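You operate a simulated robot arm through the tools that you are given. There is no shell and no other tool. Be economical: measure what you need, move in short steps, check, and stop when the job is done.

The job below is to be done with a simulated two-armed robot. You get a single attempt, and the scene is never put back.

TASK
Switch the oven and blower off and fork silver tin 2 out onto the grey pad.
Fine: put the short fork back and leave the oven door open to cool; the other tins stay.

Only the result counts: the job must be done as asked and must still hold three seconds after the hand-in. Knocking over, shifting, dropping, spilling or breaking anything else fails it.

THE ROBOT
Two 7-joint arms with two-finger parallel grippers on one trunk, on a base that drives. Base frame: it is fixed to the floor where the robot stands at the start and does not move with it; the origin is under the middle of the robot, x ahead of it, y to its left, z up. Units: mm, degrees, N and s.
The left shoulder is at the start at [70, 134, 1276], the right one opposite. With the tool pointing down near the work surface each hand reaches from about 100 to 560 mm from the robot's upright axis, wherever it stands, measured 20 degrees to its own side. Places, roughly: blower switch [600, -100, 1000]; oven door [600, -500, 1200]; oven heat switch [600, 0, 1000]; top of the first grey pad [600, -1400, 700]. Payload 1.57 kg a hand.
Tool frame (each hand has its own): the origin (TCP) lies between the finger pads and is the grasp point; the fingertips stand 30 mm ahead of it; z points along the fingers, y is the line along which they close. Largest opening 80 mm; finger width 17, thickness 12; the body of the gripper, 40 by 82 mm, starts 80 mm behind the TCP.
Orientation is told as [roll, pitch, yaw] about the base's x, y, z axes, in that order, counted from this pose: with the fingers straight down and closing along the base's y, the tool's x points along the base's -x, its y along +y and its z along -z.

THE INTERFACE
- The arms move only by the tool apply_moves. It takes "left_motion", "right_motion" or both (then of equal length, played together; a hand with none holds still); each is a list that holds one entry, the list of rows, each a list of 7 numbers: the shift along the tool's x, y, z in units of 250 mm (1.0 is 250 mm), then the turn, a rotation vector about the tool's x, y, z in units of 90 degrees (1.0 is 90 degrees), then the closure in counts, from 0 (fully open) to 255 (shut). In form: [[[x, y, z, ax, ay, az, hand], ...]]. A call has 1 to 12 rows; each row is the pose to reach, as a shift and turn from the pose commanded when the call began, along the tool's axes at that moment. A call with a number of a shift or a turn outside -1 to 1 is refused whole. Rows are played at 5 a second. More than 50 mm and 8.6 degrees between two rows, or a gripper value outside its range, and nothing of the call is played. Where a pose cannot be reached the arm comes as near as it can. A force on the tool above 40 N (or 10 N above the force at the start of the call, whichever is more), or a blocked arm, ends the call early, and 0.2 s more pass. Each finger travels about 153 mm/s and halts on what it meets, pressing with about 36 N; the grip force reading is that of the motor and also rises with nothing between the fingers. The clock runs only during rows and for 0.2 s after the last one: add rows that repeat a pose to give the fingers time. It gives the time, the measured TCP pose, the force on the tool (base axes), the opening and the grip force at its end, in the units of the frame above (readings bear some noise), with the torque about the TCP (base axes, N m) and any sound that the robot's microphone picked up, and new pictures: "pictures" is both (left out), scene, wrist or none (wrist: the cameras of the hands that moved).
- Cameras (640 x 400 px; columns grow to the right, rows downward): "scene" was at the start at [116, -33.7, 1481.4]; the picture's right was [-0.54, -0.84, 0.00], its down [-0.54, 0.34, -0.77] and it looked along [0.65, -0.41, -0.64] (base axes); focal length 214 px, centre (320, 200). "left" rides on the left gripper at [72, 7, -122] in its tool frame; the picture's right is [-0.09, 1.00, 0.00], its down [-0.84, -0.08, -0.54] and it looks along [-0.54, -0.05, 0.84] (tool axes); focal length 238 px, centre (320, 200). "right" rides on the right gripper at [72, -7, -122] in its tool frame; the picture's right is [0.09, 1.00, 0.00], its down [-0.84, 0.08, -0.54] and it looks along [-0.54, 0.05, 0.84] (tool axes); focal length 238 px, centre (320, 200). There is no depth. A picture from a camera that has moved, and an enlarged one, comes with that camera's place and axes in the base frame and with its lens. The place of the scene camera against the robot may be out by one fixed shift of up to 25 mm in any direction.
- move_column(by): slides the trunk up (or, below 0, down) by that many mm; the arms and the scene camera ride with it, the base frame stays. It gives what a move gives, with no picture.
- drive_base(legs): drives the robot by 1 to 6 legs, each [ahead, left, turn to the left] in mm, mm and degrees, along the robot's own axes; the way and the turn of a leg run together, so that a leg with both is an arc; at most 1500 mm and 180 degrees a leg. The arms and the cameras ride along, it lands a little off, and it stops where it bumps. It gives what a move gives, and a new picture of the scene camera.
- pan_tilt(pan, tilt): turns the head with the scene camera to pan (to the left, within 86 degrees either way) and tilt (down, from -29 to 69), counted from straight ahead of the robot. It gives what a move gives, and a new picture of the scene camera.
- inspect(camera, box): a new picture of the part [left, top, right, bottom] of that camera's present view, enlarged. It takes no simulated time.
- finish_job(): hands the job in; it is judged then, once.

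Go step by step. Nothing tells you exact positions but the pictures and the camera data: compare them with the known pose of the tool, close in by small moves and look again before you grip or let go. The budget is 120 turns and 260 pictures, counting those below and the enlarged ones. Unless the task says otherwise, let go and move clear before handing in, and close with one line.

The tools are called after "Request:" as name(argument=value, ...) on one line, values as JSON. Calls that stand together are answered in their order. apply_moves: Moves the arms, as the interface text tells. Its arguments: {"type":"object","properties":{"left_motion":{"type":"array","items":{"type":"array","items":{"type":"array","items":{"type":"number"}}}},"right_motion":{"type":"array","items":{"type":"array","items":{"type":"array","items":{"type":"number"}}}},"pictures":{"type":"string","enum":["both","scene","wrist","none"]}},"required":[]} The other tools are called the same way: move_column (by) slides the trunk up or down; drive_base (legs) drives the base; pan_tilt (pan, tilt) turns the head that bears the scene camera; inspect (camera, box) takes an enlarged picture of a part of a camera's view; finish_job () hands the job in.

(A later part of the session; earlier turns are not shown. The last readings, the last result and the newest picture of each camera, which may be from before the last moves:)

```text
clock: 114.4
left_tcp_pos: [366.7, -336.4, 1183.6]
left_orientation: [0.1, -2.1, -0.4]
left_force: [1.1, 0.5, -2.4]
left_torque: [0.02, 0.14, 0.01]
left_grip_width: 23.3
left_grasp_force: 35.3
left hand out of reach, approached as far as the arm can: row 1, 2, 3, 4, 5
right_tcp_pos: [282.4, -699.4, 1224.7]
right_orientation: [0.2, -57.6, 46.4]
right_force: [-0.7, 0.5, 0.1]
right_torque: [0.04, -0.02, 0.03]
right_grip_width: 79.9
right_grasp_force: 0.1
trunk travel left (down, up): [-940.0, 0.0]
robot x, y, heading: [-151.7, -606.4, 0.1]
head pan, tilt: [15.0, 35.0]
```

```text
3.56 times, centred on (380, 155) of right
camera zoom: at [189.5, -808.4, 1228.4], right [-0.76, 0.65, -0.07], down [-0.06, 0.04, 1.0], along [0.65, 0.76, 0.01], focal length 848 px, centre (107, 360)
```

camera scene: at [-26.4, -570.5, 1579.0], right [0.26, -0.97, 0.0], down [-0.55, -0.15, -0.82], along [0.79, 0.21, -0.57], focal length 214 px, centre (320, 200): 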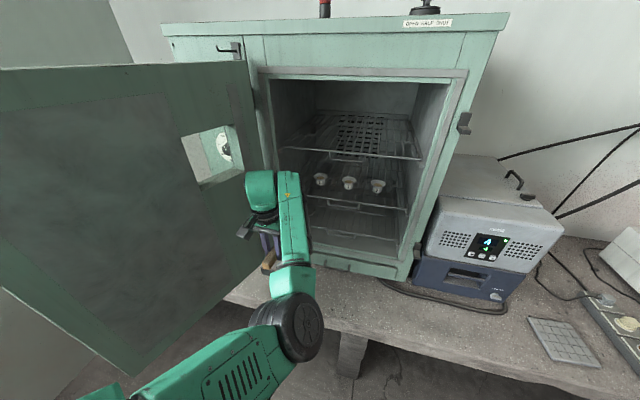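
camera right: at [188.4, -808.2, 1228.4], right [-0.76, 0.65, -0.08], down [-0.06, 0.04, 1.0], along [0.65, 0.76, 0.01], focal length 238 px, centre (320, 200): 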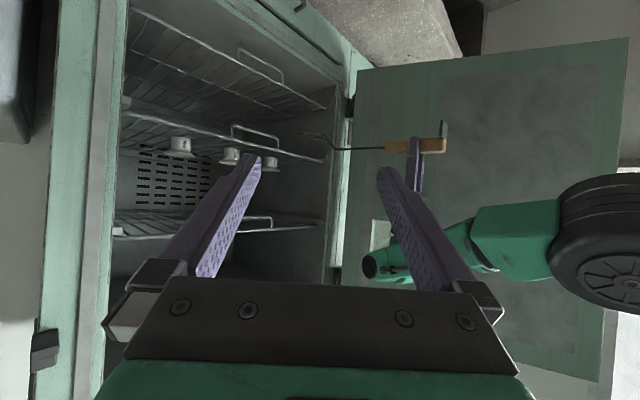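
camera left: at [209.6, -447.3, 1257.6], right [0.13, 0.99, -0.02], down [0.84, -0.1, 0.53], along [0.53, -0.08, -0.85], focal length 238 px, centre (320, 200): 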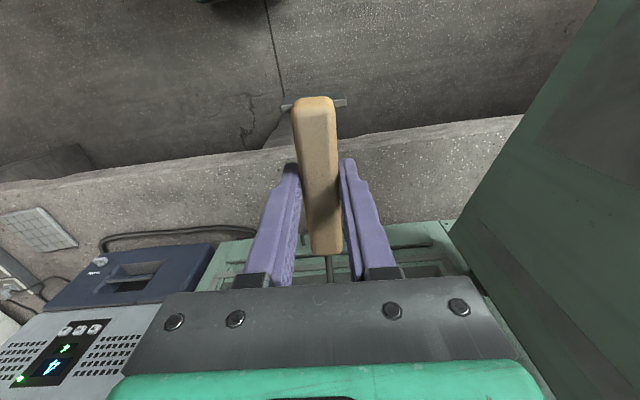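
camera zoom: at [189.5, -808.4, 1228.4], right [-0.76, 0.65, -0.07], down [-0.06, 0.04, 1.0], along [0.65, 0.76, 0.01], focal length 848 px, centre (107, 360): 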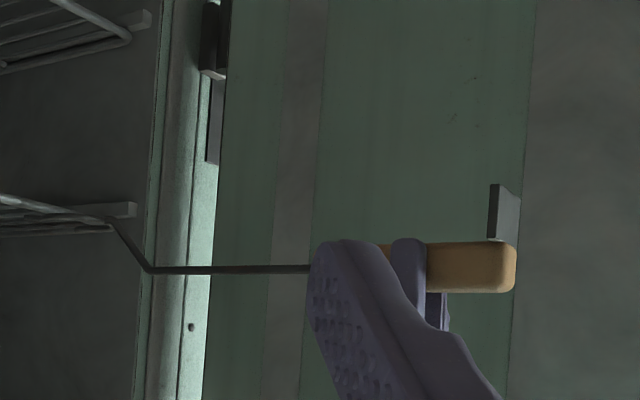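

The U is now at about z 1132, level, between shelf and flange. I slide the right camera sideways for a second view of tin 2 to fix its position.

Request:
apply_moves(right_motion=[[[0, -0.18, 0, 0, 0, 0, 0], [0, -0.36, 0, 0, 0, 0, 0], [0, -0.538, 0, 0, 0, 0, 0], [0, -0.538, 0, 0, 0, 0, 0]]], pictures="wrist")

Request:
inspect(camera="right", box=[220, 100, 410, 220])

```text
clock: 115.4
left_tcp_pos: [365.7, -335.3, 1184.6]
left_orientation: [-0.1, -2.3, -0.3]
left_force: [-0.1, 0.5, -1.9]
left_torque: [-0.04, 0.13, 0.01]
left_grip_width: 23.3
left_grasp_force: 35.2
right_tcp_pos: [377.8, -791.1, 1225.3]
right_orientation: [0.1, -57.9, 46.4]
right_force: [-0.1, 0.5, 0.1]
right_torque: [-0.03, 0.02, -0.02]
right_grip_width: 79.7
right_grasp_force: 0.0
trunk travel left (down, up): [-940.0, 0.0]
robot x, y, heading: [-149.0, -607.5, -0.2]
head pan, tilt: [15.0, 35.0]
camera right: at [284.9, -899.7, 1229.4], right [-0.76, 0.65, -0.08], down [-0.06, 0.04, 1.0], along [0.65, 0.76, 0.01], focal length 238 px, centre (320, 200)
```

right: 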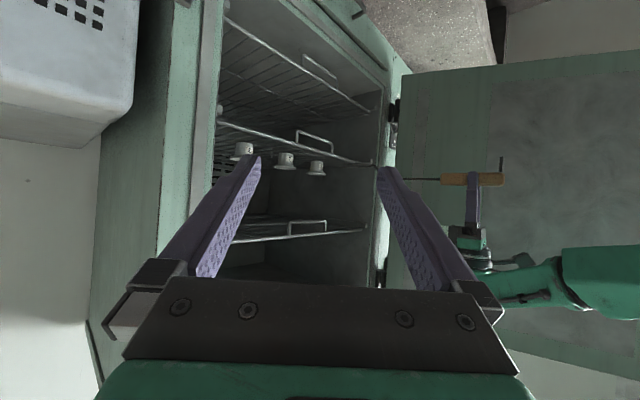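

```text
3.33 times, centred on (315, 160) of right
camera zoom: at [284.9, -899.7, 1229.4], right [-0.76, 0.65, -0.08], down [-0.06, 0.04, 1.0], along [0.65, 0.76, 0.01], focal length 794 px, centre (337, 333)
```

zoom: 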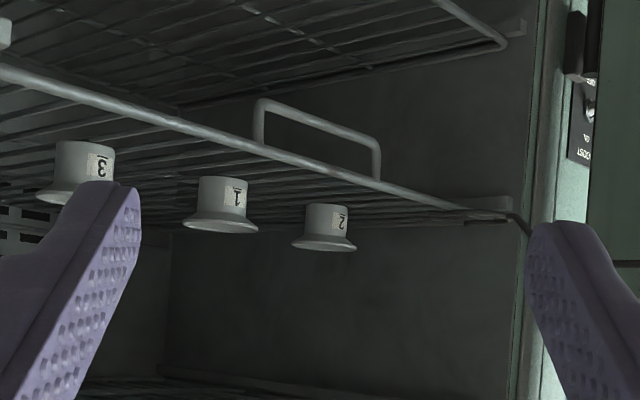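

Tin 2 is clearly seen (its centre near x 750–785, y -350 to -380). I creep the fork closer with the base, keeping the side camera trained on it.

Request:
apply_moves(right_motion=[[[0, 0.13, -0.05, 0, 0, 0, 0], [0, 0.25, -0.1, 0, 0, 0, 0], [0, 0.25, -0.1, 0, 0, 0, 0]]], pictures="none")

Request:
drive_base(legs=[[0, -22, 0], [70, 0, 0]])

Request:
inspect(camera="right", box=[220, 100, 410, 220])

```text
clock: 116.2
left_tcp_pos: [366.6, -336.5, 1184.6]
left_orientation: [0.0, -2.3, -0.2]
left_force: [0.2, -0.2, -1.6]
left_torque: [-0.01, 0.19, 0.02]
left_grip_width: 23.3
left_grasp_force: 35.0
right_tcp_pos: [318.6, -762.7, 1239.1]
right_orientation: [0.3, -57.6, 46.4]
right_force: [-0.2, -0.1, 0.5]
right_torque: [0.01, 0.02, -0.02]
right_grip_width: 79.6
right_grasp_force: 0.0
trunk travel left (down, up): [-940.0, 0.0]
robot x, y, heading: [-152.7, -604.3, 0.0]
head pan, tilt: [15.0, 35.0]
```

```text
clock: 117.6
left_tcp_pos: [424.9, -357.3, 1188.9]
left_orientation: [-0.1, -2.6, -0.2]
left_force: [-0.8, 0.3, -2.2]
left_torque: [-0.02, 0.04, -0.04]
left_grip_width: 23.1
left_grasp_force: 35.7
right_tcp_pos: [379.0, -784.7, 1243.1]
right_orientation: [-0.5, -58.0, 47.0]
right_force: [-0.5, 0.8, 0.3]
right_torque: [0.01, 0.0, -0.04]
right_grip_width: 80.1
right_grasp_force: 0.1
trunk travel left (down, up): [-940.0, 0.0]
robot x, y, heading: [-82.7, -625.0, 0.2]
head pan, tilt: [15.0, 35.0]
camera scene: at [36.7, -589.1, 1579.4], right [0.26, -0.97, 0.0], down [-0.55, -0.15, -0.82], along [0.8, 0.21, -0.57], focal length 214 px, centre (320, 200)
```

scene: 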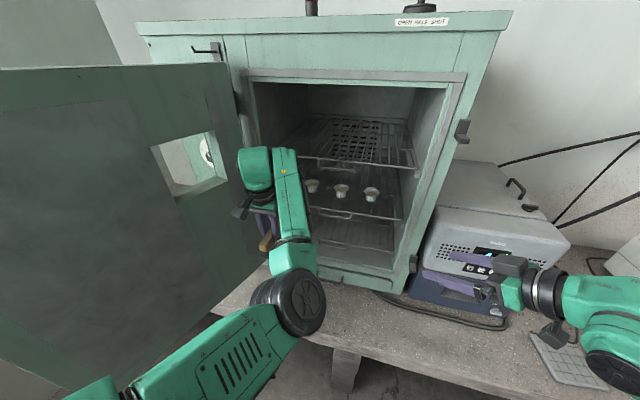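

```text
3.33 times, centred on (315, 160) of right
camera zoom: at [285.6, -893.4, 1245.3], right [-0.76, 0.65, -0.08], down [-0.07, 0.04, 1.0], along [0.65, 0.76, 0.01], focal length 794 px, centre (337, 333)
```

zoom: 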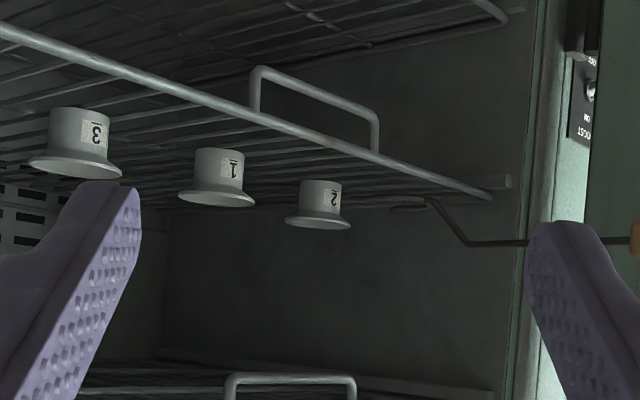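

Request:
apply_moves(right_motion=[[[0, 0.13, 0, 0.027, 0, 0.017, 0], [0, 0.26, 0, 0.054, 0, 0.034, 0], [0, 0.4, -0.02, 0.08, 0, 0.05, 0], [0, 0.55, -0.05, 0.08, 0, 0.05, 0], [0, 0.55, -0.05, 0.08, 0, 0.05, 0]]], pictures="none")

Request:
inspect(camera="right", box=[220, 100, 410, 220])

```text
clock: 118.8
left_tcp_pos: [433.4, -360.1, 1185.4]
left_orientation: [-0.1, -2.3, -0.3]
left_force: [-0.2, -0.4, -1.4]
left_torque: [0.02, 0.13, 0.01]
left_grip_width: 23.3
left_grasp_force: 35.6
right_tcp_pos: [312.9, -703.6, 1235.9]
right_orientation: [0.1, -57.8, 38.1]
right_force: [0.6, 0.6, -0.8]
right_torque: [0.02, 0.02, 0.02]
right_grip_width: 80.2
right_grasp_force: 0.0
right hand out of reach, approached as far as the arm can: row 1, 3, 4, 5
trunk travel left (down, up): [-940.0, 0.0]
robot x, y, heading: [-83.6, -625.6, -0.2]
head pan, tilt: [15.0, 35.0]
```

```text
3.33 times, centred on (315, 160) of right
camera zoom: at [205.6, -797.5, 1237.9], right [-0.65, 0.75, -0.08], down [-0.06, 0.05, 1.0], along [0.75, 0.66, 0.01], focal length 794 px, centre (337, 333)
```

zoom: 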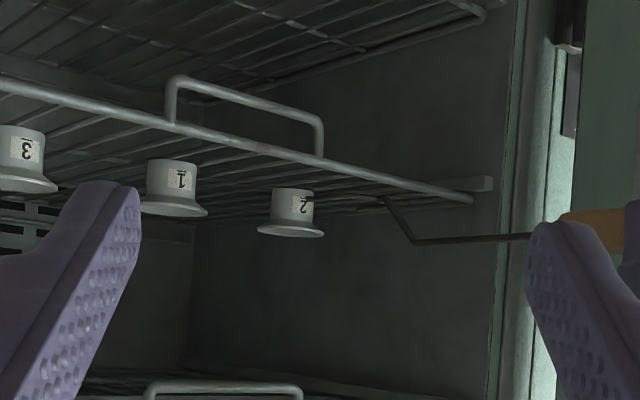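

Request:
inspect(camera="right", box=[290, 140, 350, 180])

```text
10.00 times, centred on (320, 160) of right
camera zoom: at [205.6, -797.5, 1237.9], right [-0.65, 0.75, -0.08], down [-0.06, 0.05, 1.0], along [0.75, 0.66, 0.01], focal length 2384 px, centre (320, 600)
```

zoom: 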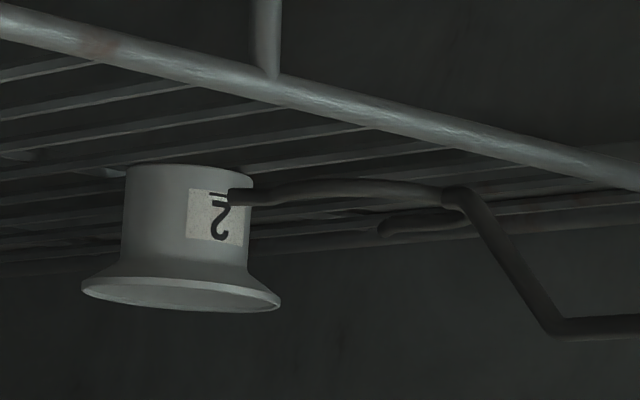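

The 10× view shows the near tine in front of tin 2 and the tines level at mid-height under the flange. The fork should sit about 12 mm further right; I shift and creep 20 mm in.

Request:
drive_base(legs=[[-10, 0, 0], [0, -12, 0], [25, 0, 0]])

Request:
apply_moves(right_motion=[[[0, 0, 0, 0, 0, 0, 0], [0, 0, 0, 0, 0, 0, 0]]], pictures="none")

Request:
inspect(camera="right", box=[290, 140, 350, 180])

```text
clock: 120.3
left_tcp_pos: [444.9, -372.8, 1186.9]
left_orientation: [0.1, -2.3, -0.4]
left_force: [-1.5, -0.5, -1.0]
left_torque: [0.06, 0.04, -0.01]
left_grip_width: 23.2
left_grasp_force: 35.7
right_tcp_pos: [323.7, -717.7, 1236.7]
right_orientation: [-0.1, -58.0, 38.1]
right_force: [0.2, -0.6, 0.2]
right_torque: [-0.03, -0.05, 0.0]
right_grip_width: 80.1
right_grasp_force: 0.0
trunk travel left (down, up): [-940.0, 0.0]
robot x, y, heading: [-70.1, -639.2, 0.1]
head pan, tilt: [15.0, 35.0]
camera scene: at [55.9, -605.8, 1579.1], right [0.26, -0.97, 0.0], down [-0.55, -0.15, -0.82], along [0.79, 0.21, -0.57], focal length 214 px, centre (320, 200)
```

scene: 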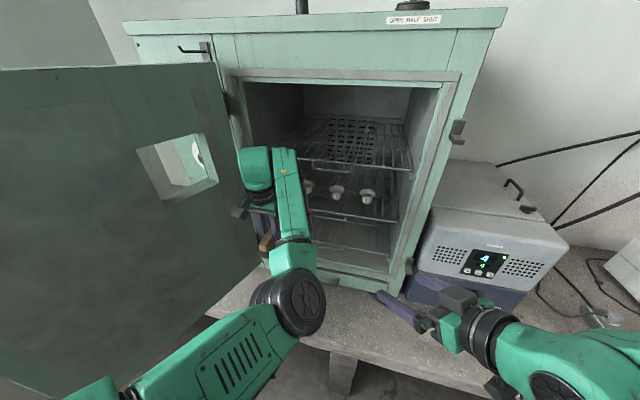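

```text
clock: 120.9
left_tcp_pos: [447.9, -371.2, 1186.8]
left_orientation: [0.0, -2.2, -0.3]
left_force: [0.4, -0.5, -1.1]
left_torque: [0.0, 0.14, 0.0]
left_grip_width: 23.3
left_grasp_force: 35.7
right_tcp_pos: [328.8, -714.8, 1235.7]
right_orientation: [0.0, -57.9, 38.0]
right_force: [-0.8, -0.1, 0.2]
right_torque: [-0.01, 0.02, -0.03]
right_grip_width: 80.1
right_grasp_force: 0.0
trunk travel left (down, up): [-940.0, 0.0]
robot x, y, heading: [-68.5, -638.6, 0.2]
head pan, tilt: [15.0, 35.0]
```

```text
10.00 times, centred on (320, 160) of right
camera zoom: at [220.1, -809.0, 1238.4], right [-0.65, 0.75, -0.08], down [-0.06, 0.05, 1.0], along [0.76, 0.66, 0.01], focal length 2384 px, centre (320, 600)
```

zoom: 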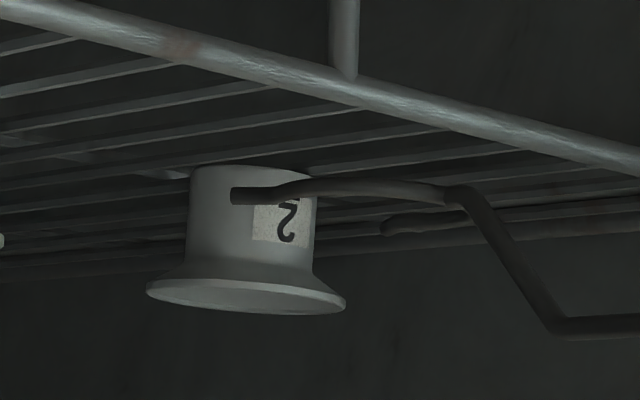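

Near tine passes cleanly in front of the tin. I advance another 25 mm.

Request:
drive_base(legs=[[25, 0, 0]])

Request:
apply_moves(right_motion=[[[0, 0, 0, 0, 0, 0, 0], [0, 0, 0, 0, 0, 0, 0]]], pictures="none")

Request:
inspect(camera="right", box=[290, 140, 350, 180])

```text
clock: 121.8
left_tcp_pos: [466.8, -371.1, 1188.6]
left_orientation: [0.0, -2.5, -0.3]
left_force: [-1.4, -0.5, -1.7]
left_torque: [0.0, 0.05, -0.01]
left_grip_width: 23.2
left_grasp_force: 35.7
right_tcp_pos: [346.8, -714.1, 1238.0]
right_orientation: [-0.3, -58.0, 38.3]
right_force: [-0.4, -0.3, 0.2]
right_torque: [0.04, -0.04, -0.04]
right_grip_width: 80.2
right_grasp_force: 0.0
trunk travel left (down, up): [-940.0, 0.0]
robot x, y, heading: [-42.1, -638.4, -0.1]
head pan, tilt: [15.0, 35.0]
camera scene: at [78.7, -603.0, 1579.3], right [0.26, -0.97, 0.0], down [-0.55, -0.15, -0.82], along [0.79, 0.21, -0.57], focal length 214 px, centre (320, 200)
```

scene: 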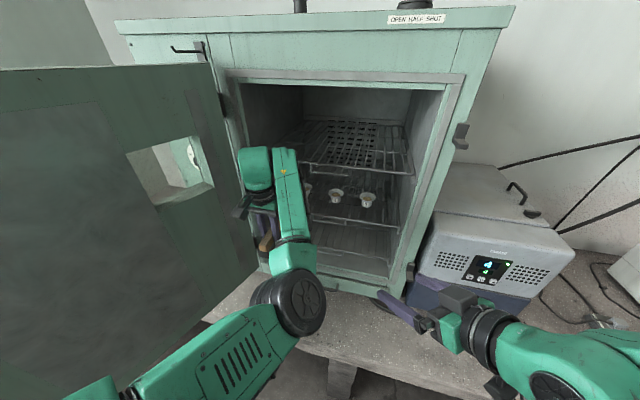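

```text
clock: 122.3
left_tcp_pos: [472.2, -371.6, 1185.9]
left_orientation: [0.0, -2.2, -0.2]
left_force: [0.1, 0.6, -0.9]
left_torque: [0.02, 0.1, 0.03]
left_grip_width: 23.4
left_grasp_force: 35.3
right_tcp_pos: [352.2, -715.3, 1235.5]
right_orientation: [0.0, -57.8, 38.0]
right_force: [0.2, 1.1, 0.0]
right_torque: [0.0, -0.01, 0.02]
right_grip_width: 80.0
right_grasp_force: 0.1
trunk travel left (down, up): [-940.0, 0.0]
robot x, y, heading: [-42.3, -639.0, -0.1]
head pan, tilt: [15.0, 35.0]
```

```text
10.00 times, centred on (320, 160) of right
camera zoom: at [244.3, -808.3, 1238.6], right [-0.65, 0.75, -0.08], down [-0.06, 0.05, 1.0], along [0.75, 0.66, 0.01], focal length 2384 px, centre (320, 600)
```

zoom: 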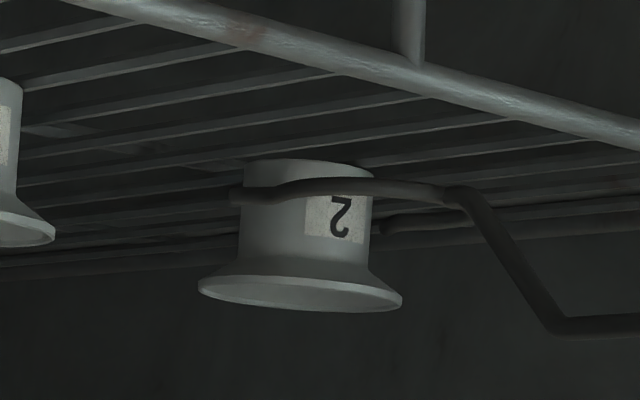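

The tin is between the tines. I advance about 33 mm more to seat it.

Request:
drive_base(legs=[[24, 0, 0]])

Request:
apply_moves(right_motion=[[[0, 0, 0, 0, 0, 0, 0], [0, 0, 0, 0, 0, 0, 0]]], pictures="none")

Request:
inspect(camera="right", box=[290, 140, 350, 180])

```text
clock: 123.2
left_tcp_pos: [490.1, -369.8, 1187.9]
left_orientation: [0.0, -2.5, -0.2]
left_force: [-1.4, 0.0, -2.1]
left_torque: [0.0, 0.06, 0.0]
left_grip_width: 23.1
left_grasp_force: 35.1
right_tcp_pos: [371.0, -715.0, 1238.0]
right_orientation: [-0.2, -58.0, 38.4]
right_force: [-0.6, 0.9, 0.6]
right_torque: [0.0, -0.01, -0.04]
right_grip_width: 79.9
right_grasp_force: 0.0
trunk travel left (down, up): [-940.0, 0.0]
robot x, y, heading: [-18.9, -637.9, 0.0]
head pan, tilt: [15.0, 35.0]
camera scene: at [102.8, -602.8, 1579.3], right [0.26, -0.97, 0.0], down [-0.55, -0.15, -0.82], along [0.79, 0.21, -0.57], focal length 214 px, centre (320, 200)
```

scene: 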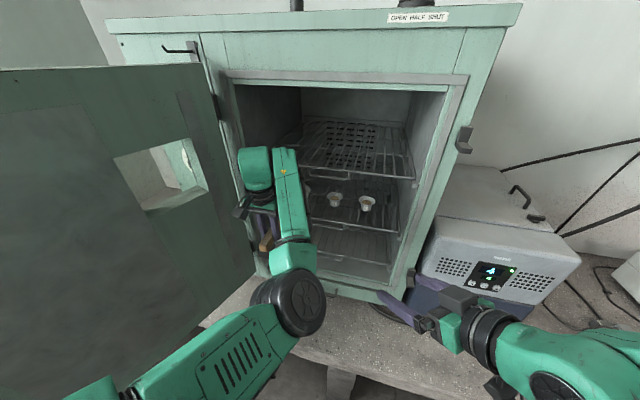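

```text
clock: 123.8
left_tcp_pos: [498.3, -370.6, 1185.5]
left_orientation: [-0.2, -2.2, -0.3]
left_force: [-0.2, 0.3, -1.1]
left_torque: [0.0, 0.15, -0.01]
left_grip_width: 23.3
left_grasp_force: 35.2
right_tcp_pos: [376.7, -714.7, 1236.3]
right_orientation: [0.2, -57.9, 38.1]
right_force: [-0.4, -0.8, -0.5]
right_torque: [-0.01, -0.01, 0.01]
right_grip_width: 80.0
right_grasp_force: 0.1
trunk travel left (down, up): [-940.0, 0.0]
robot x, y, heading: [-17.6, -638.2, 0.1]
head pan, tilt: [15.0, 35.0]
```

```text
10.00 times, centred on (320, 160) of right
camera zoom: at [268.1, -808.1, 1238.6], right [-0.65, 0.75, -0.08], down [-0.06, 0.05, 1.0], along [0.75, 0.66, 0.01], focal length 2384 px, centre (320, 600)
```

zoom: 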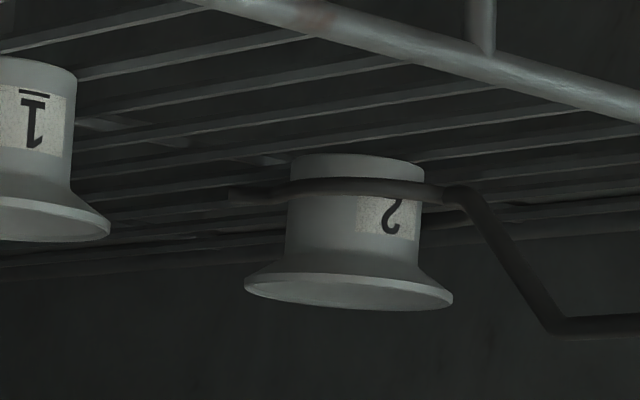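

Request:
drive_base(legs=[[11, 0, 0]])

Request:
apply_moves(right_motion=[[[0, 0, 0, 0, 0, 0, 0], [0, 0, 0, 0, 0, 0, 0]]], pictures="none")

Request:
inspect(camera="right", box=[290, 140, 350, 180])

```text
clock: 124.5
left_tcp_pos: [505.8, -370.4, 1185.8]
left_orientation: [0.1, -2.2, -0.2]
left_force: [-0.3, 0.4, -1.3]
left_torque: [0.0, 0.1, 0.02]
left_grip_width: 23.2
left_grasp_force: 35.8
right_tcp_pos: [385.4, -713.9, 1235.5]
right_orientation: [0.0, -57.9, 38.2]
right_force: [0.3, -0.1, -0.5]
right_torque: [-0.05, -0.02, -0.03]
right_grip_width: 79.9
right_grasp_force: 0.0
trunk travel left (down, up): [-940.0, 0.0]
robot x, y, heading: [-8.7, -636.7, -0.2]
head pan, tilt: [15.0, 35.0]
camera scene: at [118.1, -602.8, 1578.9], right [0.26, -0.97, 0.0], down [-0.55, -0.15, -0.82], along [0.79, 0.21, -0.57], focal length 214 px, centre (320, 200)
```

scene: 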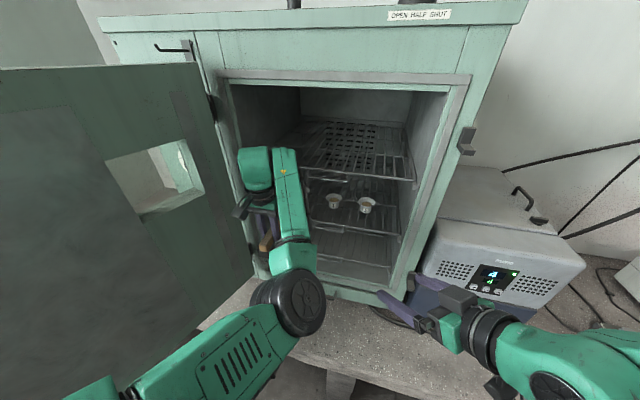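

```text
clock: 125.1
left_tcp_pos: [507.7, -371.1, 1185.7]
left_orientation: [-0.1, -2.1, -0.1]
left_force: [-0.1, 0.1, -1.8]
left_torque: [0.0, 0.13, 0.0]
left_grip_width: 23.4
left_grasp_force: 35.8
right_tcp_pos: [388.0, -713.9, 1234.8]
right_orientation: [0.1, -57.9, 38.1]
right_force: [-0.7, 0.3, -0.3]
right_torque: [-0.02, 0.01, 0.0]
right_grip_width: 79.8
right_grasp_force: 0.0
trunk travel left (down, up): [-940.0, 0.0]
robot x, y, heading: [-4.9, -635.8, 0.3]
head pan, tilt: [15.0, 35.0]
```

```text
10.00 times, centred on (320, 160) of right
camera zoom: at [280.0, -808.1, 1238.4], right [-0.65, 0.75, -0.08], down [-0.06, 0.05, 1.0], along [0.75, 0.66, 0.01], focal length 2384 px, centre (320, 600)
```

zoom: 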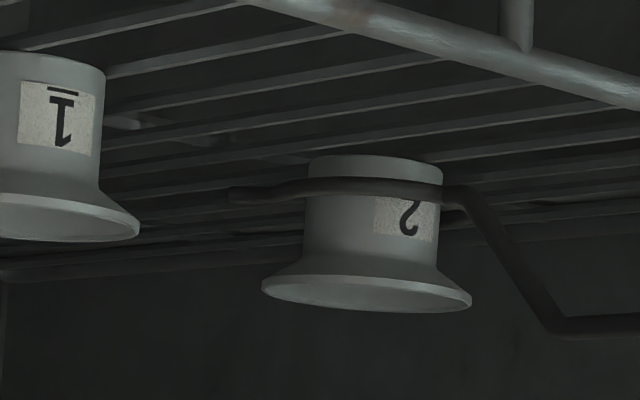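

The tin is seated in the U. I lift gently, tilting the tines up a little, and watch for arm drift.

Request:
apply_moves(left_motion=[[[0, 0, -0.02, 0, -0.015, 0, 255], [0, 0, -0.04, 0, -0.03, 0, 255], [0, 0, -0.05, 0, -0.044, 0, 255], [0, 0, -0.05, 0, -0.044, 0, 255]]], pictures="none")

Request:
inspect(camera="right", box=[290, 140, 350, 180])

```text
clock: 126.1
left_tcp_pos: [511.8, -367.6, 1195.6]
left_orientation: [0.0, -6.1, -0.2]
left_force: [-0.4, -0.1, -1.6]
left_torque: [0.0, 0.27, 0.03]
left_grip_width: 23.2
left_grasp_force: 35.6
left hand out of reach, approached as far as the arm can: row 2, 3, 4
right_tcp_pos: [388.2, -713.0, 1234.9]
right_orientation: [0.2, -57.7, 37.8]
right_force: [-0.2, -0.4, 0.5]
right_torque: [0.02, 0.01, -0.02]
right_grip_width: 80.3
right_grasp_force: 0.1
trunk travel left (down, up): [-940.0, 0.0]
robot x, y, heading: [-6.0, -635.9, 0.1]
head pan, tilt: [15.0, 35.0]
```

```text
10.00 times, centred on (320, 160) of right
camera zoom: at [280.8, -808.1, 1238.1], right [-0.65, 0.75, -0.08], down [-0.06, 0.05, 1.0], along [0.75, 0.66, 0.01], focal length 2384 px, centre (320, 600)
```

zoom: 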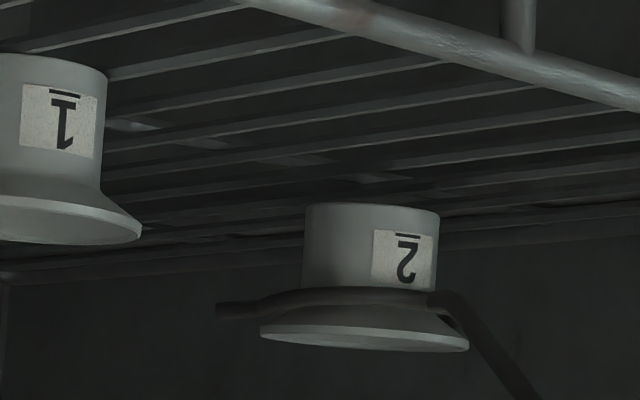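

The tin is lifted clear by about 14 mm, resting on its flange. I withdraw straight back with the base.

Request:
drive_base(legs=[[-60, 0, 0]])

Request:
inspect(camera="right", box=[260, 120, 380, 200])

```text
clock: 127.1
left_tcp_pos: [462.3, -368.1, 1192.1]
left_orientation: [-0.1, -5.5, -0.2]
left_force: [0.3, -0.4, -2.9]
left_torque: [0.06, 0.32, 0.04]
left_grip_width: 22.9
left_grasp_force: 35.6
right_tcp_pos: [339.1, -714.2, 1230.6]
right_orientation: [0.9, -57.3, 37.4]
right_force: [0.7, -0.2, -0.1]
right_torque: [0.05, 0.03, 0.05]
right_grip_width: 80.1
right_grasp_force: 0.1
trunk travel left (down, up): [-940.0, 0.0]
robot x, y, heading: [-68.8, -634.7, 0.0]
head pan, tilt: [15.0, 35.0]
camera scene: at [77.1, -602.8, 1577.0], right [0.26, -0.97, 0.0], down [-0.56, -0.15, -0.81], along [0.79, 0.21, -0.58], focal length 214 px, centre (320, 200)
```

scene: 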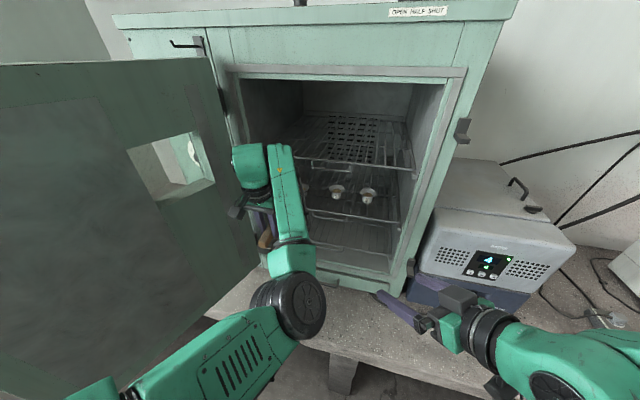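

```text
5.00 times, centred on (320, 160) of right
camera zoom: at [231.9, -808.1, 1235.3], right [-0.65, 0.75, -0.07], down [-0.05, 0.05, 1.0], along [0.75, 0.66, 0.0], focal length 1192 px, centre (320, 400)
```

zoom: 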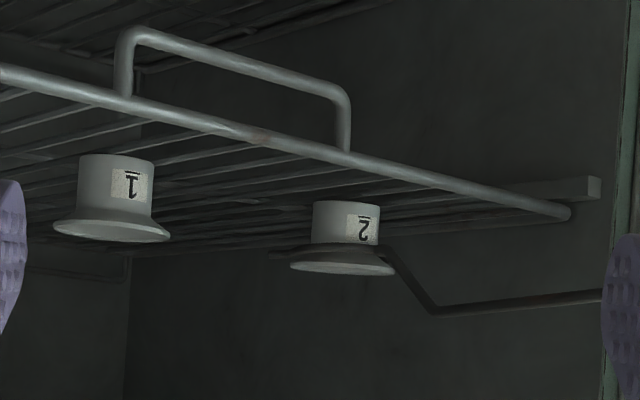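

The tin rides well. I continue back out of the oven.

Request:
drive_base(legs=[[-90, 0, 0], [-90, 0, 0]])

Request:
inspect(camera="right", box=[220, 100, 420, 220])

```text
clock: 128.9
left_tcp_pos: [284.4, -367.9, 1191.1]
left_orientation: [-0.1, -5.5, -0.2]
left_force: [0.9, -0.7, -1.7]
left_torque: [-0.01, 0.38, 0.0]
left_grip_width: 23.1
left_grasp_force: 35.6
right_tcp_pos: [161.0, -713.5, 1231.5]
right_orientation: [0.6, -57.3, 37.4]
right_force: [0.5, 0.0, -0.5]
right_torque: [0.0, -0.01, 0.03]
right_grip_width: 79.9
right_grasp_force: 0.1
trunk travel left (down, up): [-940.0, 0.0]
robot x, y, heading: [-245.1, -640.7, 0.1]
head pan, tilt: [15.0, 35.0]
camera scene: at [-101.3, -602.7, 1576.9], right [0.26, -0.97, 0.0], down [-0.56, -0.15, -0.81], along [0.79, 0.21, -0.58], focal length 214 px, centre (320, 200)
```

scene: 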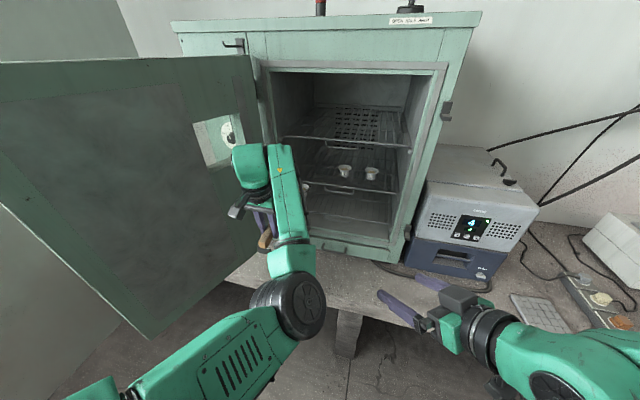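

```text
3.20 times, centred on (320, 160) of right
camera zoom: at [53.6, -808.0, 1235.3], right [-0.65, 0.75, -0.07], down [-0.05, 0.05, 1.0], along [0.75, 0.66, 0.0], focal length 763 px, centre (320, 328)
```

zoom: 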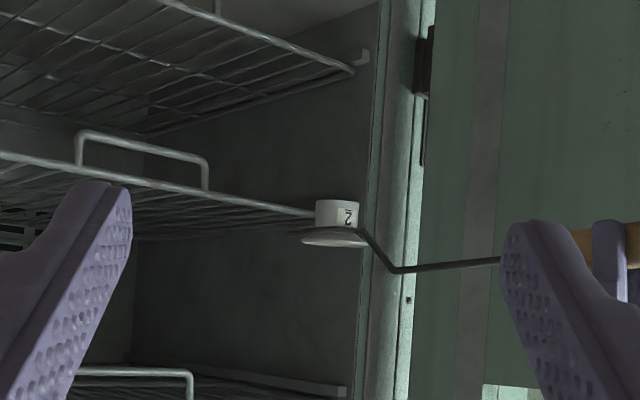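

Tin 2 is out of the oven mouth. The pad is near (558, -1356, ~700); I back slightly more and carry the tin to the right.

Request:
drive_base(legs=[[-50, 0, 0], [0, -250, 0]])

Request:
inspect(camera="right", box=[220, 100, 420, 220])

```text
clock: 131.2
left_tcp_pos: [224.8, -613.3, 1195.1]
left_orientation: [-0.2, -6.0, -0.3]
left_force: [-0.2, 0.1, -2.2]
left_torque: [-0.04, 0.27, -0.01]
left_grip_width: 23.5
left_grasp_force: 35.7
right_tcp_pos: [101.0, -959.6, 1234.3]
right_orientation: [-0.1, -57.5, 38.2]
right_force: [-0.5, -0.2, 0.0]
right_torque: [-0.04, 0.0, -0.02]
right_grip_width: 80.1
right_grasp_force: 0.1
trunk travel left (down, up): [-940.0, 0.0]
robot x, y, heading: [-294.0, -883.9, -0.1]
head pan, tilt: [15.0, 35.0]
camera scene: at [-164.1, -846.3, 1578.2], right [0.26, -0.97, 0.0], down [-0.56, -0.15, -0.82], along [0.79, 0.21, -0.58], focal length 214 px, centre (320, 200)
```

scene: 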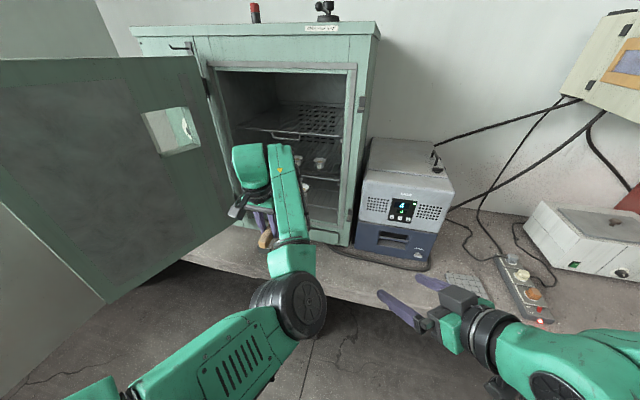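

```text
3.20 times, centred on (320, 160) of right
camera zoom: at [-6.4, -1053.0, 1238.5], right [-0.65, 0.75, -0.08], down [-0.06, 0.06, 1.0], along [0.76, 0.65, 0.01], focal length 763 px, centre (320, 328)
```

zoom: 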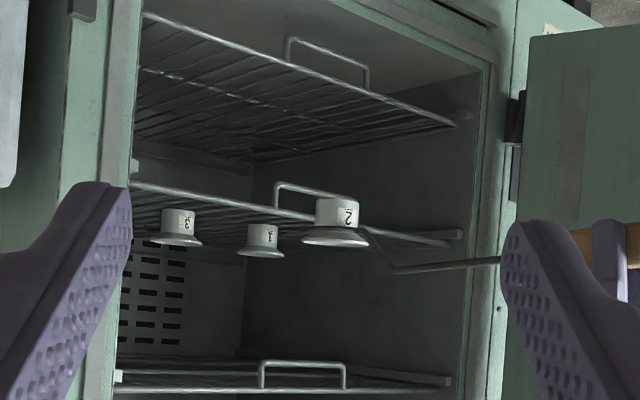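

Request:
drive_base(legs=[[0, -250, 0], [0, -250, 0], [0, -244, 0]])

Request:
pan_tilt(pan=0, tilt=40)

Request:
inspect(camera="right", box=[220, 100, 420, 220])

```text
clock: 135.9
left_tcp_pos: [222.3, -1358.8, 1194.5]
left_orientation: [-0.3, -5.9, -0.4]
left_force: [0.2, -0.3, -1.2]
left_torque: [0.0, 0.26, 0.0]
left_grip_width: 23.1
left_grasp_force: 35.4
right_tcp_pos: [99.9, -1704.9, 1235.1]
right_orientation: [-0.3, -57.6, 38.1]
right_force: [0.1, 0.8, 0.0]
right_torque: [0.0, -0.01, -0.04]
right_grip_width: 80.0
right_grasp_force: 0.1
trunk travel left (down, up): [-940.0, 0.0]
robot x, y, heading: [-296.0, -1627.6, 0.1]
head pan, tilt: [15.0, 35.0]
camera scene: at [-166.3, -1591.9, 1578.3], right [0.26, -0.97, 0.0], down [-0.55, -0.15, -0.82], along [0.79, 0.21, -0.57], focal length 214 px, centre (320, 200)
```

scene: 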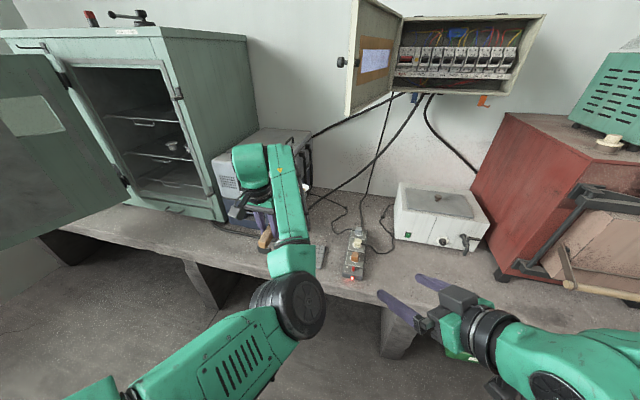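

```text
clock: 136.6
left_tcp_pos: [223.7, -1363.0, 1196.1]
left_orientation: [0.0, -6.0, -0.2]
left_force: [0.8, -1.0, -1.8]
left_torque: [0.03, 0.3, -0.02]
left_grip_width: 23.1
left_grasp_force: 35.7
right_tcp_pos: [99.9, -1707.9, 1234.8]
right_orientation: [0.1, -57.7, 37.9]
right_force: [0.3, 0.1, 0.0]
right_torque: [0.0, 0.0, 0.04]
right_grip_width: 80.0
right_grasp_force: 0.1
trunk travel left (down, up): [-940.0, 0.0]
robot x, y, heading: [-296.9, -1632.6, -0.2]
head pan, tilt: [0.0, 40.0]
camera scene: at [-166.4, -1620.2, 1570.9], right [0.0, -1.0, 0.0], down [-0.64, 0.0, -0.77], along [0.77, 0.0, -0.64], focal length 214 px, centre (320, 200)
```

scene: 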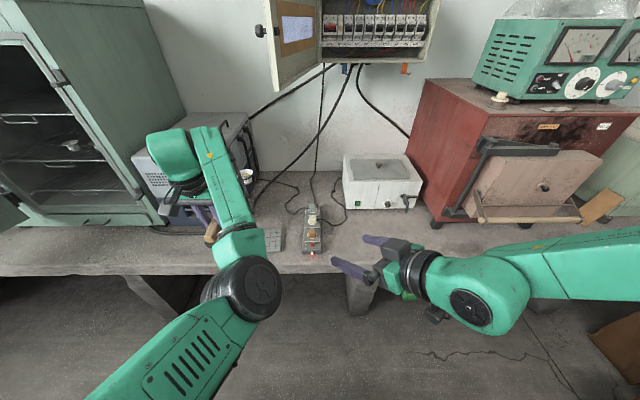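

```text
3.20 times, centred on (320, 160) of right
camera zoom: at [-8.6, -1803.0, 1238.1], right [-0.65, 0.75, -0.08], down [-0.06, 0.05, 1.0], along [0.76, 0.65, 0.01], focal length 763 px, centre (320, 328)
```

zoom: 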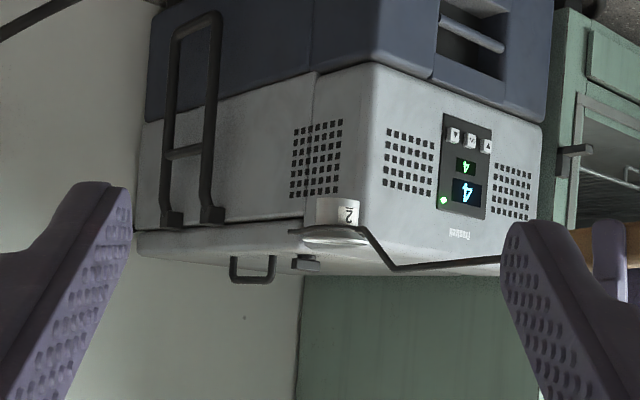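

The tin is secure. The pad spans about x 485–640, y -1280…-1440. I move the tin over its centre and lower with the trunk part way.

Request:
drive_base(legs=[[72, 0, 0]])

Request:
move_column(by=-330)

Request:
inspect(camera="right", box=[200, 80, 420, 240])

Request:
inspect(camera="scene", box=[180, 100, 360, 240])

```text
clock: 137.7
left_tcp_pos: [285.3, -1362.5, 1200.0]
left_orientation: [-0.1, -6.6, -0.3]
left_force: [-0.4, 0.1, -1.7]
left_torque: [-0.01, 0.18, -0.02]
left_grip_width: 23.4
left_grasp_force: 35.6
right_tcp_pos: [160.8, -1709.0, 1239.0]
right_orientation: [-0.5, -58.2, 38.5]
right_force: [-1.7, 0.2, -0.8]
right_torque: [0.0, -0.03, -0.03]
right_grip_width: 80.2
right_grasp_force: 0.0
trunk travel left (down, up): [-940.0, 0.0]
robot x, y, heading: [-222.6, -1634.0, -0.2]
head pan, tilt: [0.0, 40.0]
camera scene: at [-108.2, -1620.1, 1572.1], right [0.0, -1.0, 0.0], down [-0.64, 0.0, -0.77], along [0.77, 0.0, -0.64], focal length 214 px, centre (320, 200)
```

scene: 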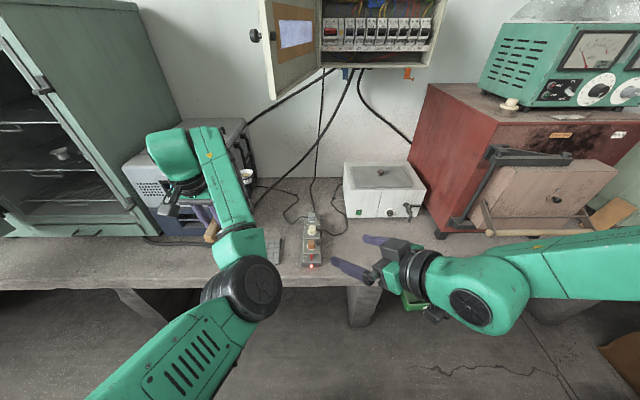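

```text
clock: 140.9
left_tcp_pos: [295.4, -1362.6, 865.8]
left_orientation: [0.0, -6.0, -0.2]
left_force: [0.1, -0.3, -1.6]
left_torque: [0.0, 0.26, -0.04]
left_grip_width: 23.3
left_grasp_force: 35.5
right_tcp_pos: [170.3, -1709.2, 903.6]
right_orientation: [0.1, -57.7, 37.9]
right_force: [0.1, -0.2, 0.1]
right_torque: [0.0, 0.0, 0.01]
right_grip_width: 80.3
right_grasp_force: 0.0
trunk travel left (down, up): [-610.0, 330.0]
robot x, y, heading: [-223.7, -1635.7, -0.4]
head pan, tilt: [0.0, 40.0]
```

```text
2.50 times, centred on (310, 160) of right
camera zoom: at [62.8, -1803.0, 908.2], right [-0.65, 0.75, -0.08], down [-0.06, 0.05, 1.0], along [0.76, 0.65, 0.01], focal length 596 px, centre (345, 300)
```

zoom: 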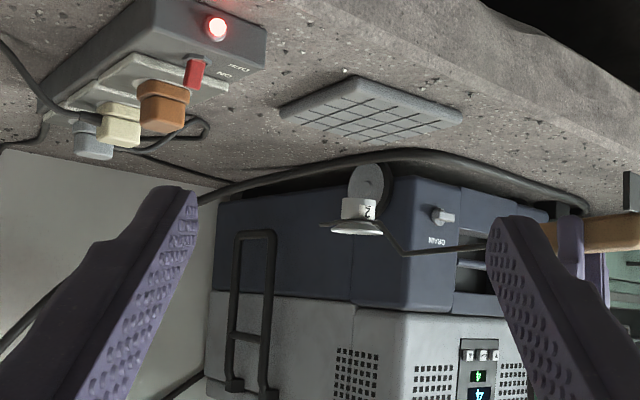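

```text
2.86 times, centred on (270, 170) of scene
camera zoom: at [-95.0, -1620.2, 1240.9], right [0.0, -1.0, 0.0], down [-0.64, 0.0, -0.77], along [0.77, 0.0, -0.64], focal length 613 px, centre (463, 286)
```

zoom: 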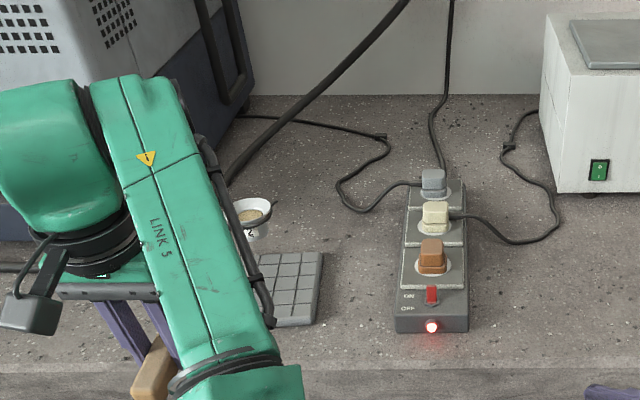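

Tin is over the pad with its base about 100 mm above it. I lower 80 mm and check.

Request:
move_column(by=-80)

Request:
inspect(camera="right", box=[240, 90, 400, 200])

```text
clock: 142.1
left_tcp_pos: [293.8, -1362.5, 785.4]
left_orientation: [0.0, -6.1, -0.2]
left_force: [-0.1, 0.3, -2.0]
left_torque: [0.0, 0.3, -0.01]
left_grip_width: 23.3
left_grasp_force: 36.0
right_tcp_pos: [170.3, -1709.7, 825.6]
right_orientation: [0.1, -57.7, 38.1]
right_force: [0.2, 0.7, -1.0]
right_torque: [0.01, 0.01, -0.01]
right_grip_width: 80.2
right_grasp_force: 0.1
trunk travel left (down, up): [-530.0, 410.0]
robot x, y, heading: [-224.9, -1633.5, -0.0]
head pan, tilt: [0.0, 40.0]
```

```text
3.64 times, centred on (320, 145) of right
camera zoom: at [62.6, -1803.0, 828.3], right [-0.65, 0.75, -0.08], down [-0.06, 0.05, 1.0], along [0.76, 0.65, 0.01], focal length 867 px, centre (320, 400)
```

zoom: 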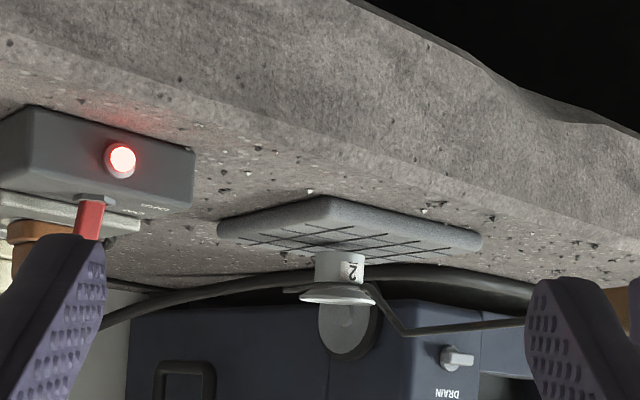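

Request:
move_column(by=-14)

Request:
inspect(camera="right", box=[290, 140, 350, 180])

```text
clock: 142.7
left_tcp_pos: [294.4, -1363.2, 772.2]
left_orientation: [0.0, -6.1, -0.2]
left_force: [-0.6, 0.2, -1.5]
left_torque: [-0.01, 0.14, -0.02]
left_grip_width: 23.2
left_grasp_force: 35.4
right_tcp_pos: [170.9, -1709.6, 810.2]
right_orientation: [0.1, -57.9, 38.0]
right_force: [0.1, 0.0, 0.0]
right_torque: [-0.02, 0.02, -0.02]
right_grip_width: 79.8
right_grasp_force: 0.0
trunk travel left (down, up): [-516.0, 424.0]
robot x, y, heading: [-224.5, -1629.6, -0.3]
head pan, tilt: [0.0, 40.0]
```

```text
10.00 times, centred on (320, 160) of right
camera zoom: at [62.5, -1803.0, 814.2], right [-0.65, 0.75, -0.08], down [-0.06, 0.05, 1.0], along [0.76, 0.65, 0.01], focal length 2384 px, centre (320, 600)
```

zoom: 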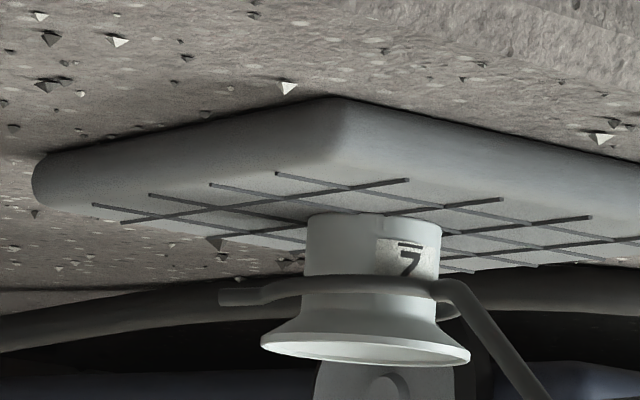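

The tin stands on the pad and the ring has dropped below the flange. I lower 7 mm more and withdraw straight back.

Request:
move_column(by=-6)

Request:
drive_base(legs=[[-25, 0, 0]])

Request:
inspect(camera="right", box=[260, 120, 380, 200])

```text
clock: 143.2
left_tcp_pos: [295.3, -1363.8, 765.7]
left_orientation: [0.0, -6.0, -0.3]
left_force: [-0.3, -0.1, -1.7]
left_torque: [0.0, 0.13, 0.01]
left_grip_width: 23.4
left_grasp_force: 35.6
right_tcp_pos: [170.2, -1708.8, 805.1]
right_orientation: [0.1, -57.8, 37.9]
right_force: [0.2, 0.2, 0.3]
right_torque: [-0.01, 0.0, 0.0]
right_grip_width: 79.7
right_grasp_force: 0.0
trunk travel left (down, up): [-510.0, 430.0]
robot x, y, heading: [-228.6, -1629.0, -0.1]
head pan, tilt: [0.0, 40.0]
```

```text
clock: 144.1
left_tcp_pos: [268.7, -1362.3, 765.7]
left_orientation: [-0.1, -6.0, -0.3]
left_force: [-0.2, 0.3, -1.5]
left_torque: [0.0, 0.08, 0.04]
left_grip_width: 23.3
left_grasp_force: 35.4
right_tcp_pos: [146.3, -1709.4, 805.2]
right_orientation: [0.0, -57.7, 37.9]
right_force: [-0.5, 0.8, -0.1]
right_torque: [0.0, 0.05, -0.02]
right_grip_width: 80.0
right_grasp_force: 0.1
trunk travel left (down, up): [-510.0, 430.0]
robot x, y, heading: [-251.2, -1633.7, -0.2]
head pan, tilt: [0.0, 40.0]
camera scene: at [-120.1, -1620.1, 1140.9], right [0.0, -1.0, 0.0], down [-0.64, 0.0, -0.77], along [0.77, 0.0, -0.64], focal length 214 px, centre (320, 200)
```

scene: 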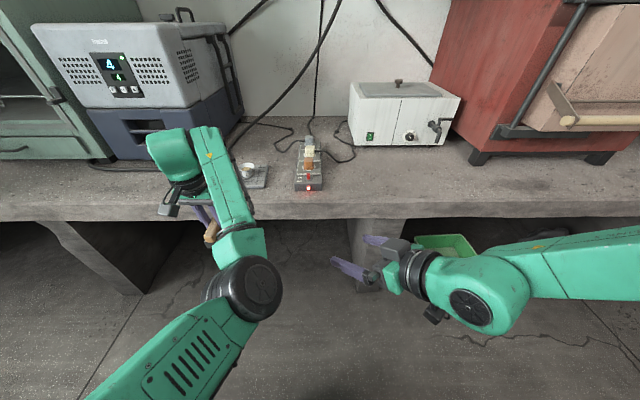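

```text
5.00 times, centred on (320, 160) of right
camera zoom: at [37.7, -1802.9, 808.2], right [-0.65, 0.75, -0.08], down [-0.06, 0.05, 1.0], along [0.76, 0.65, 0.01], focal length 1192 px, centre (320, 400)
```

zoom: 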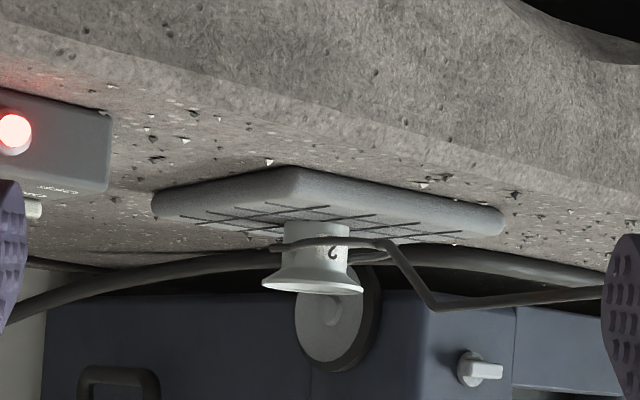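

The fork slides off cleanly and the tin stays put. I withdraw fully.

Request:
drive_base(legs=[[-75, 0, 0]])

Request:
inspect(camera="right", box=[240, 90, 400, 200])

```text
clock: 145.1
left_tcp_pos: [193.5, -1362.7, 766.0]
left_orientation: [0.0, -6.1, -0.2]
left_force: [-0.2, -0.3, -1.8]
left_torque: [-0.02, 0.15, -0.01]
left_grip_width: 23.5
left_grasp_force: 35.6
right_tcp_pos: [71.0, -1709.3, 805.2]
right_orientation: [0.0, -57.8, 38.0]
right_force: [-0.2, 0.4, -0.2]
right_torque: [0.01, 0.03, 0.01]
right_grip_width: 80.1
right_grasp_force: 0.0
trunk travel left (down, up): [-510.0, 430.0]
robot x, y, heading: [-322.7, -1629.5, -0.0]
head pan, tilt: [0.0, 40.0]
camera scene: at [-195.7, -1620.0, 1141.0], right [0.0, -1.0, 0.0], down [-0.64, 0.0, -0.77], along [0.77, 0.0, -0.64], focal length 214 px, centre (320, 200)
```

scene: 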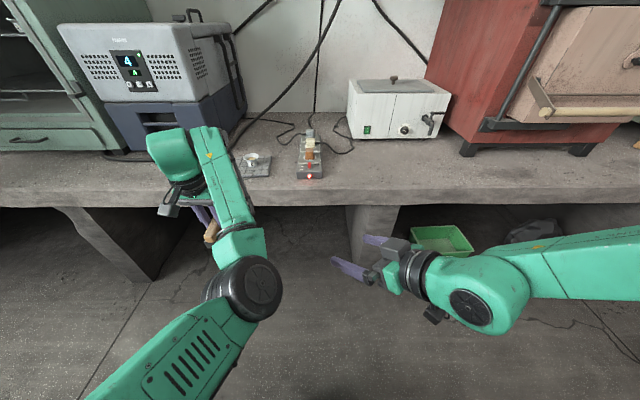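

```text
3.64 times, centred on (320, 145) of right
camera zoom: at [-37.5, -1802.7, 808.5], right [-0.65, 0.75, -0.08], down [-0.06, 0.05, 1.0], along [0.76, 0.66, 0.01], focal length 867 px, centre (320, 400)
```

zoom: 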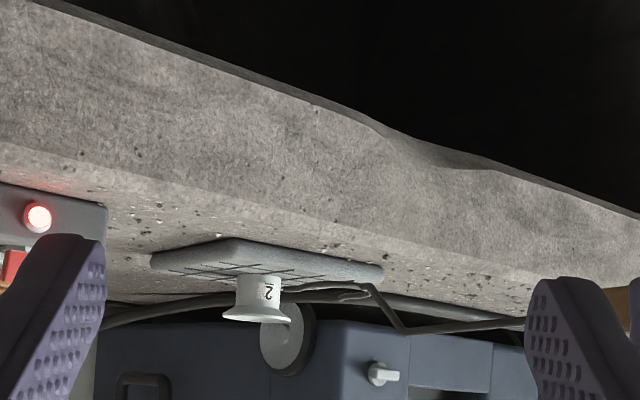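

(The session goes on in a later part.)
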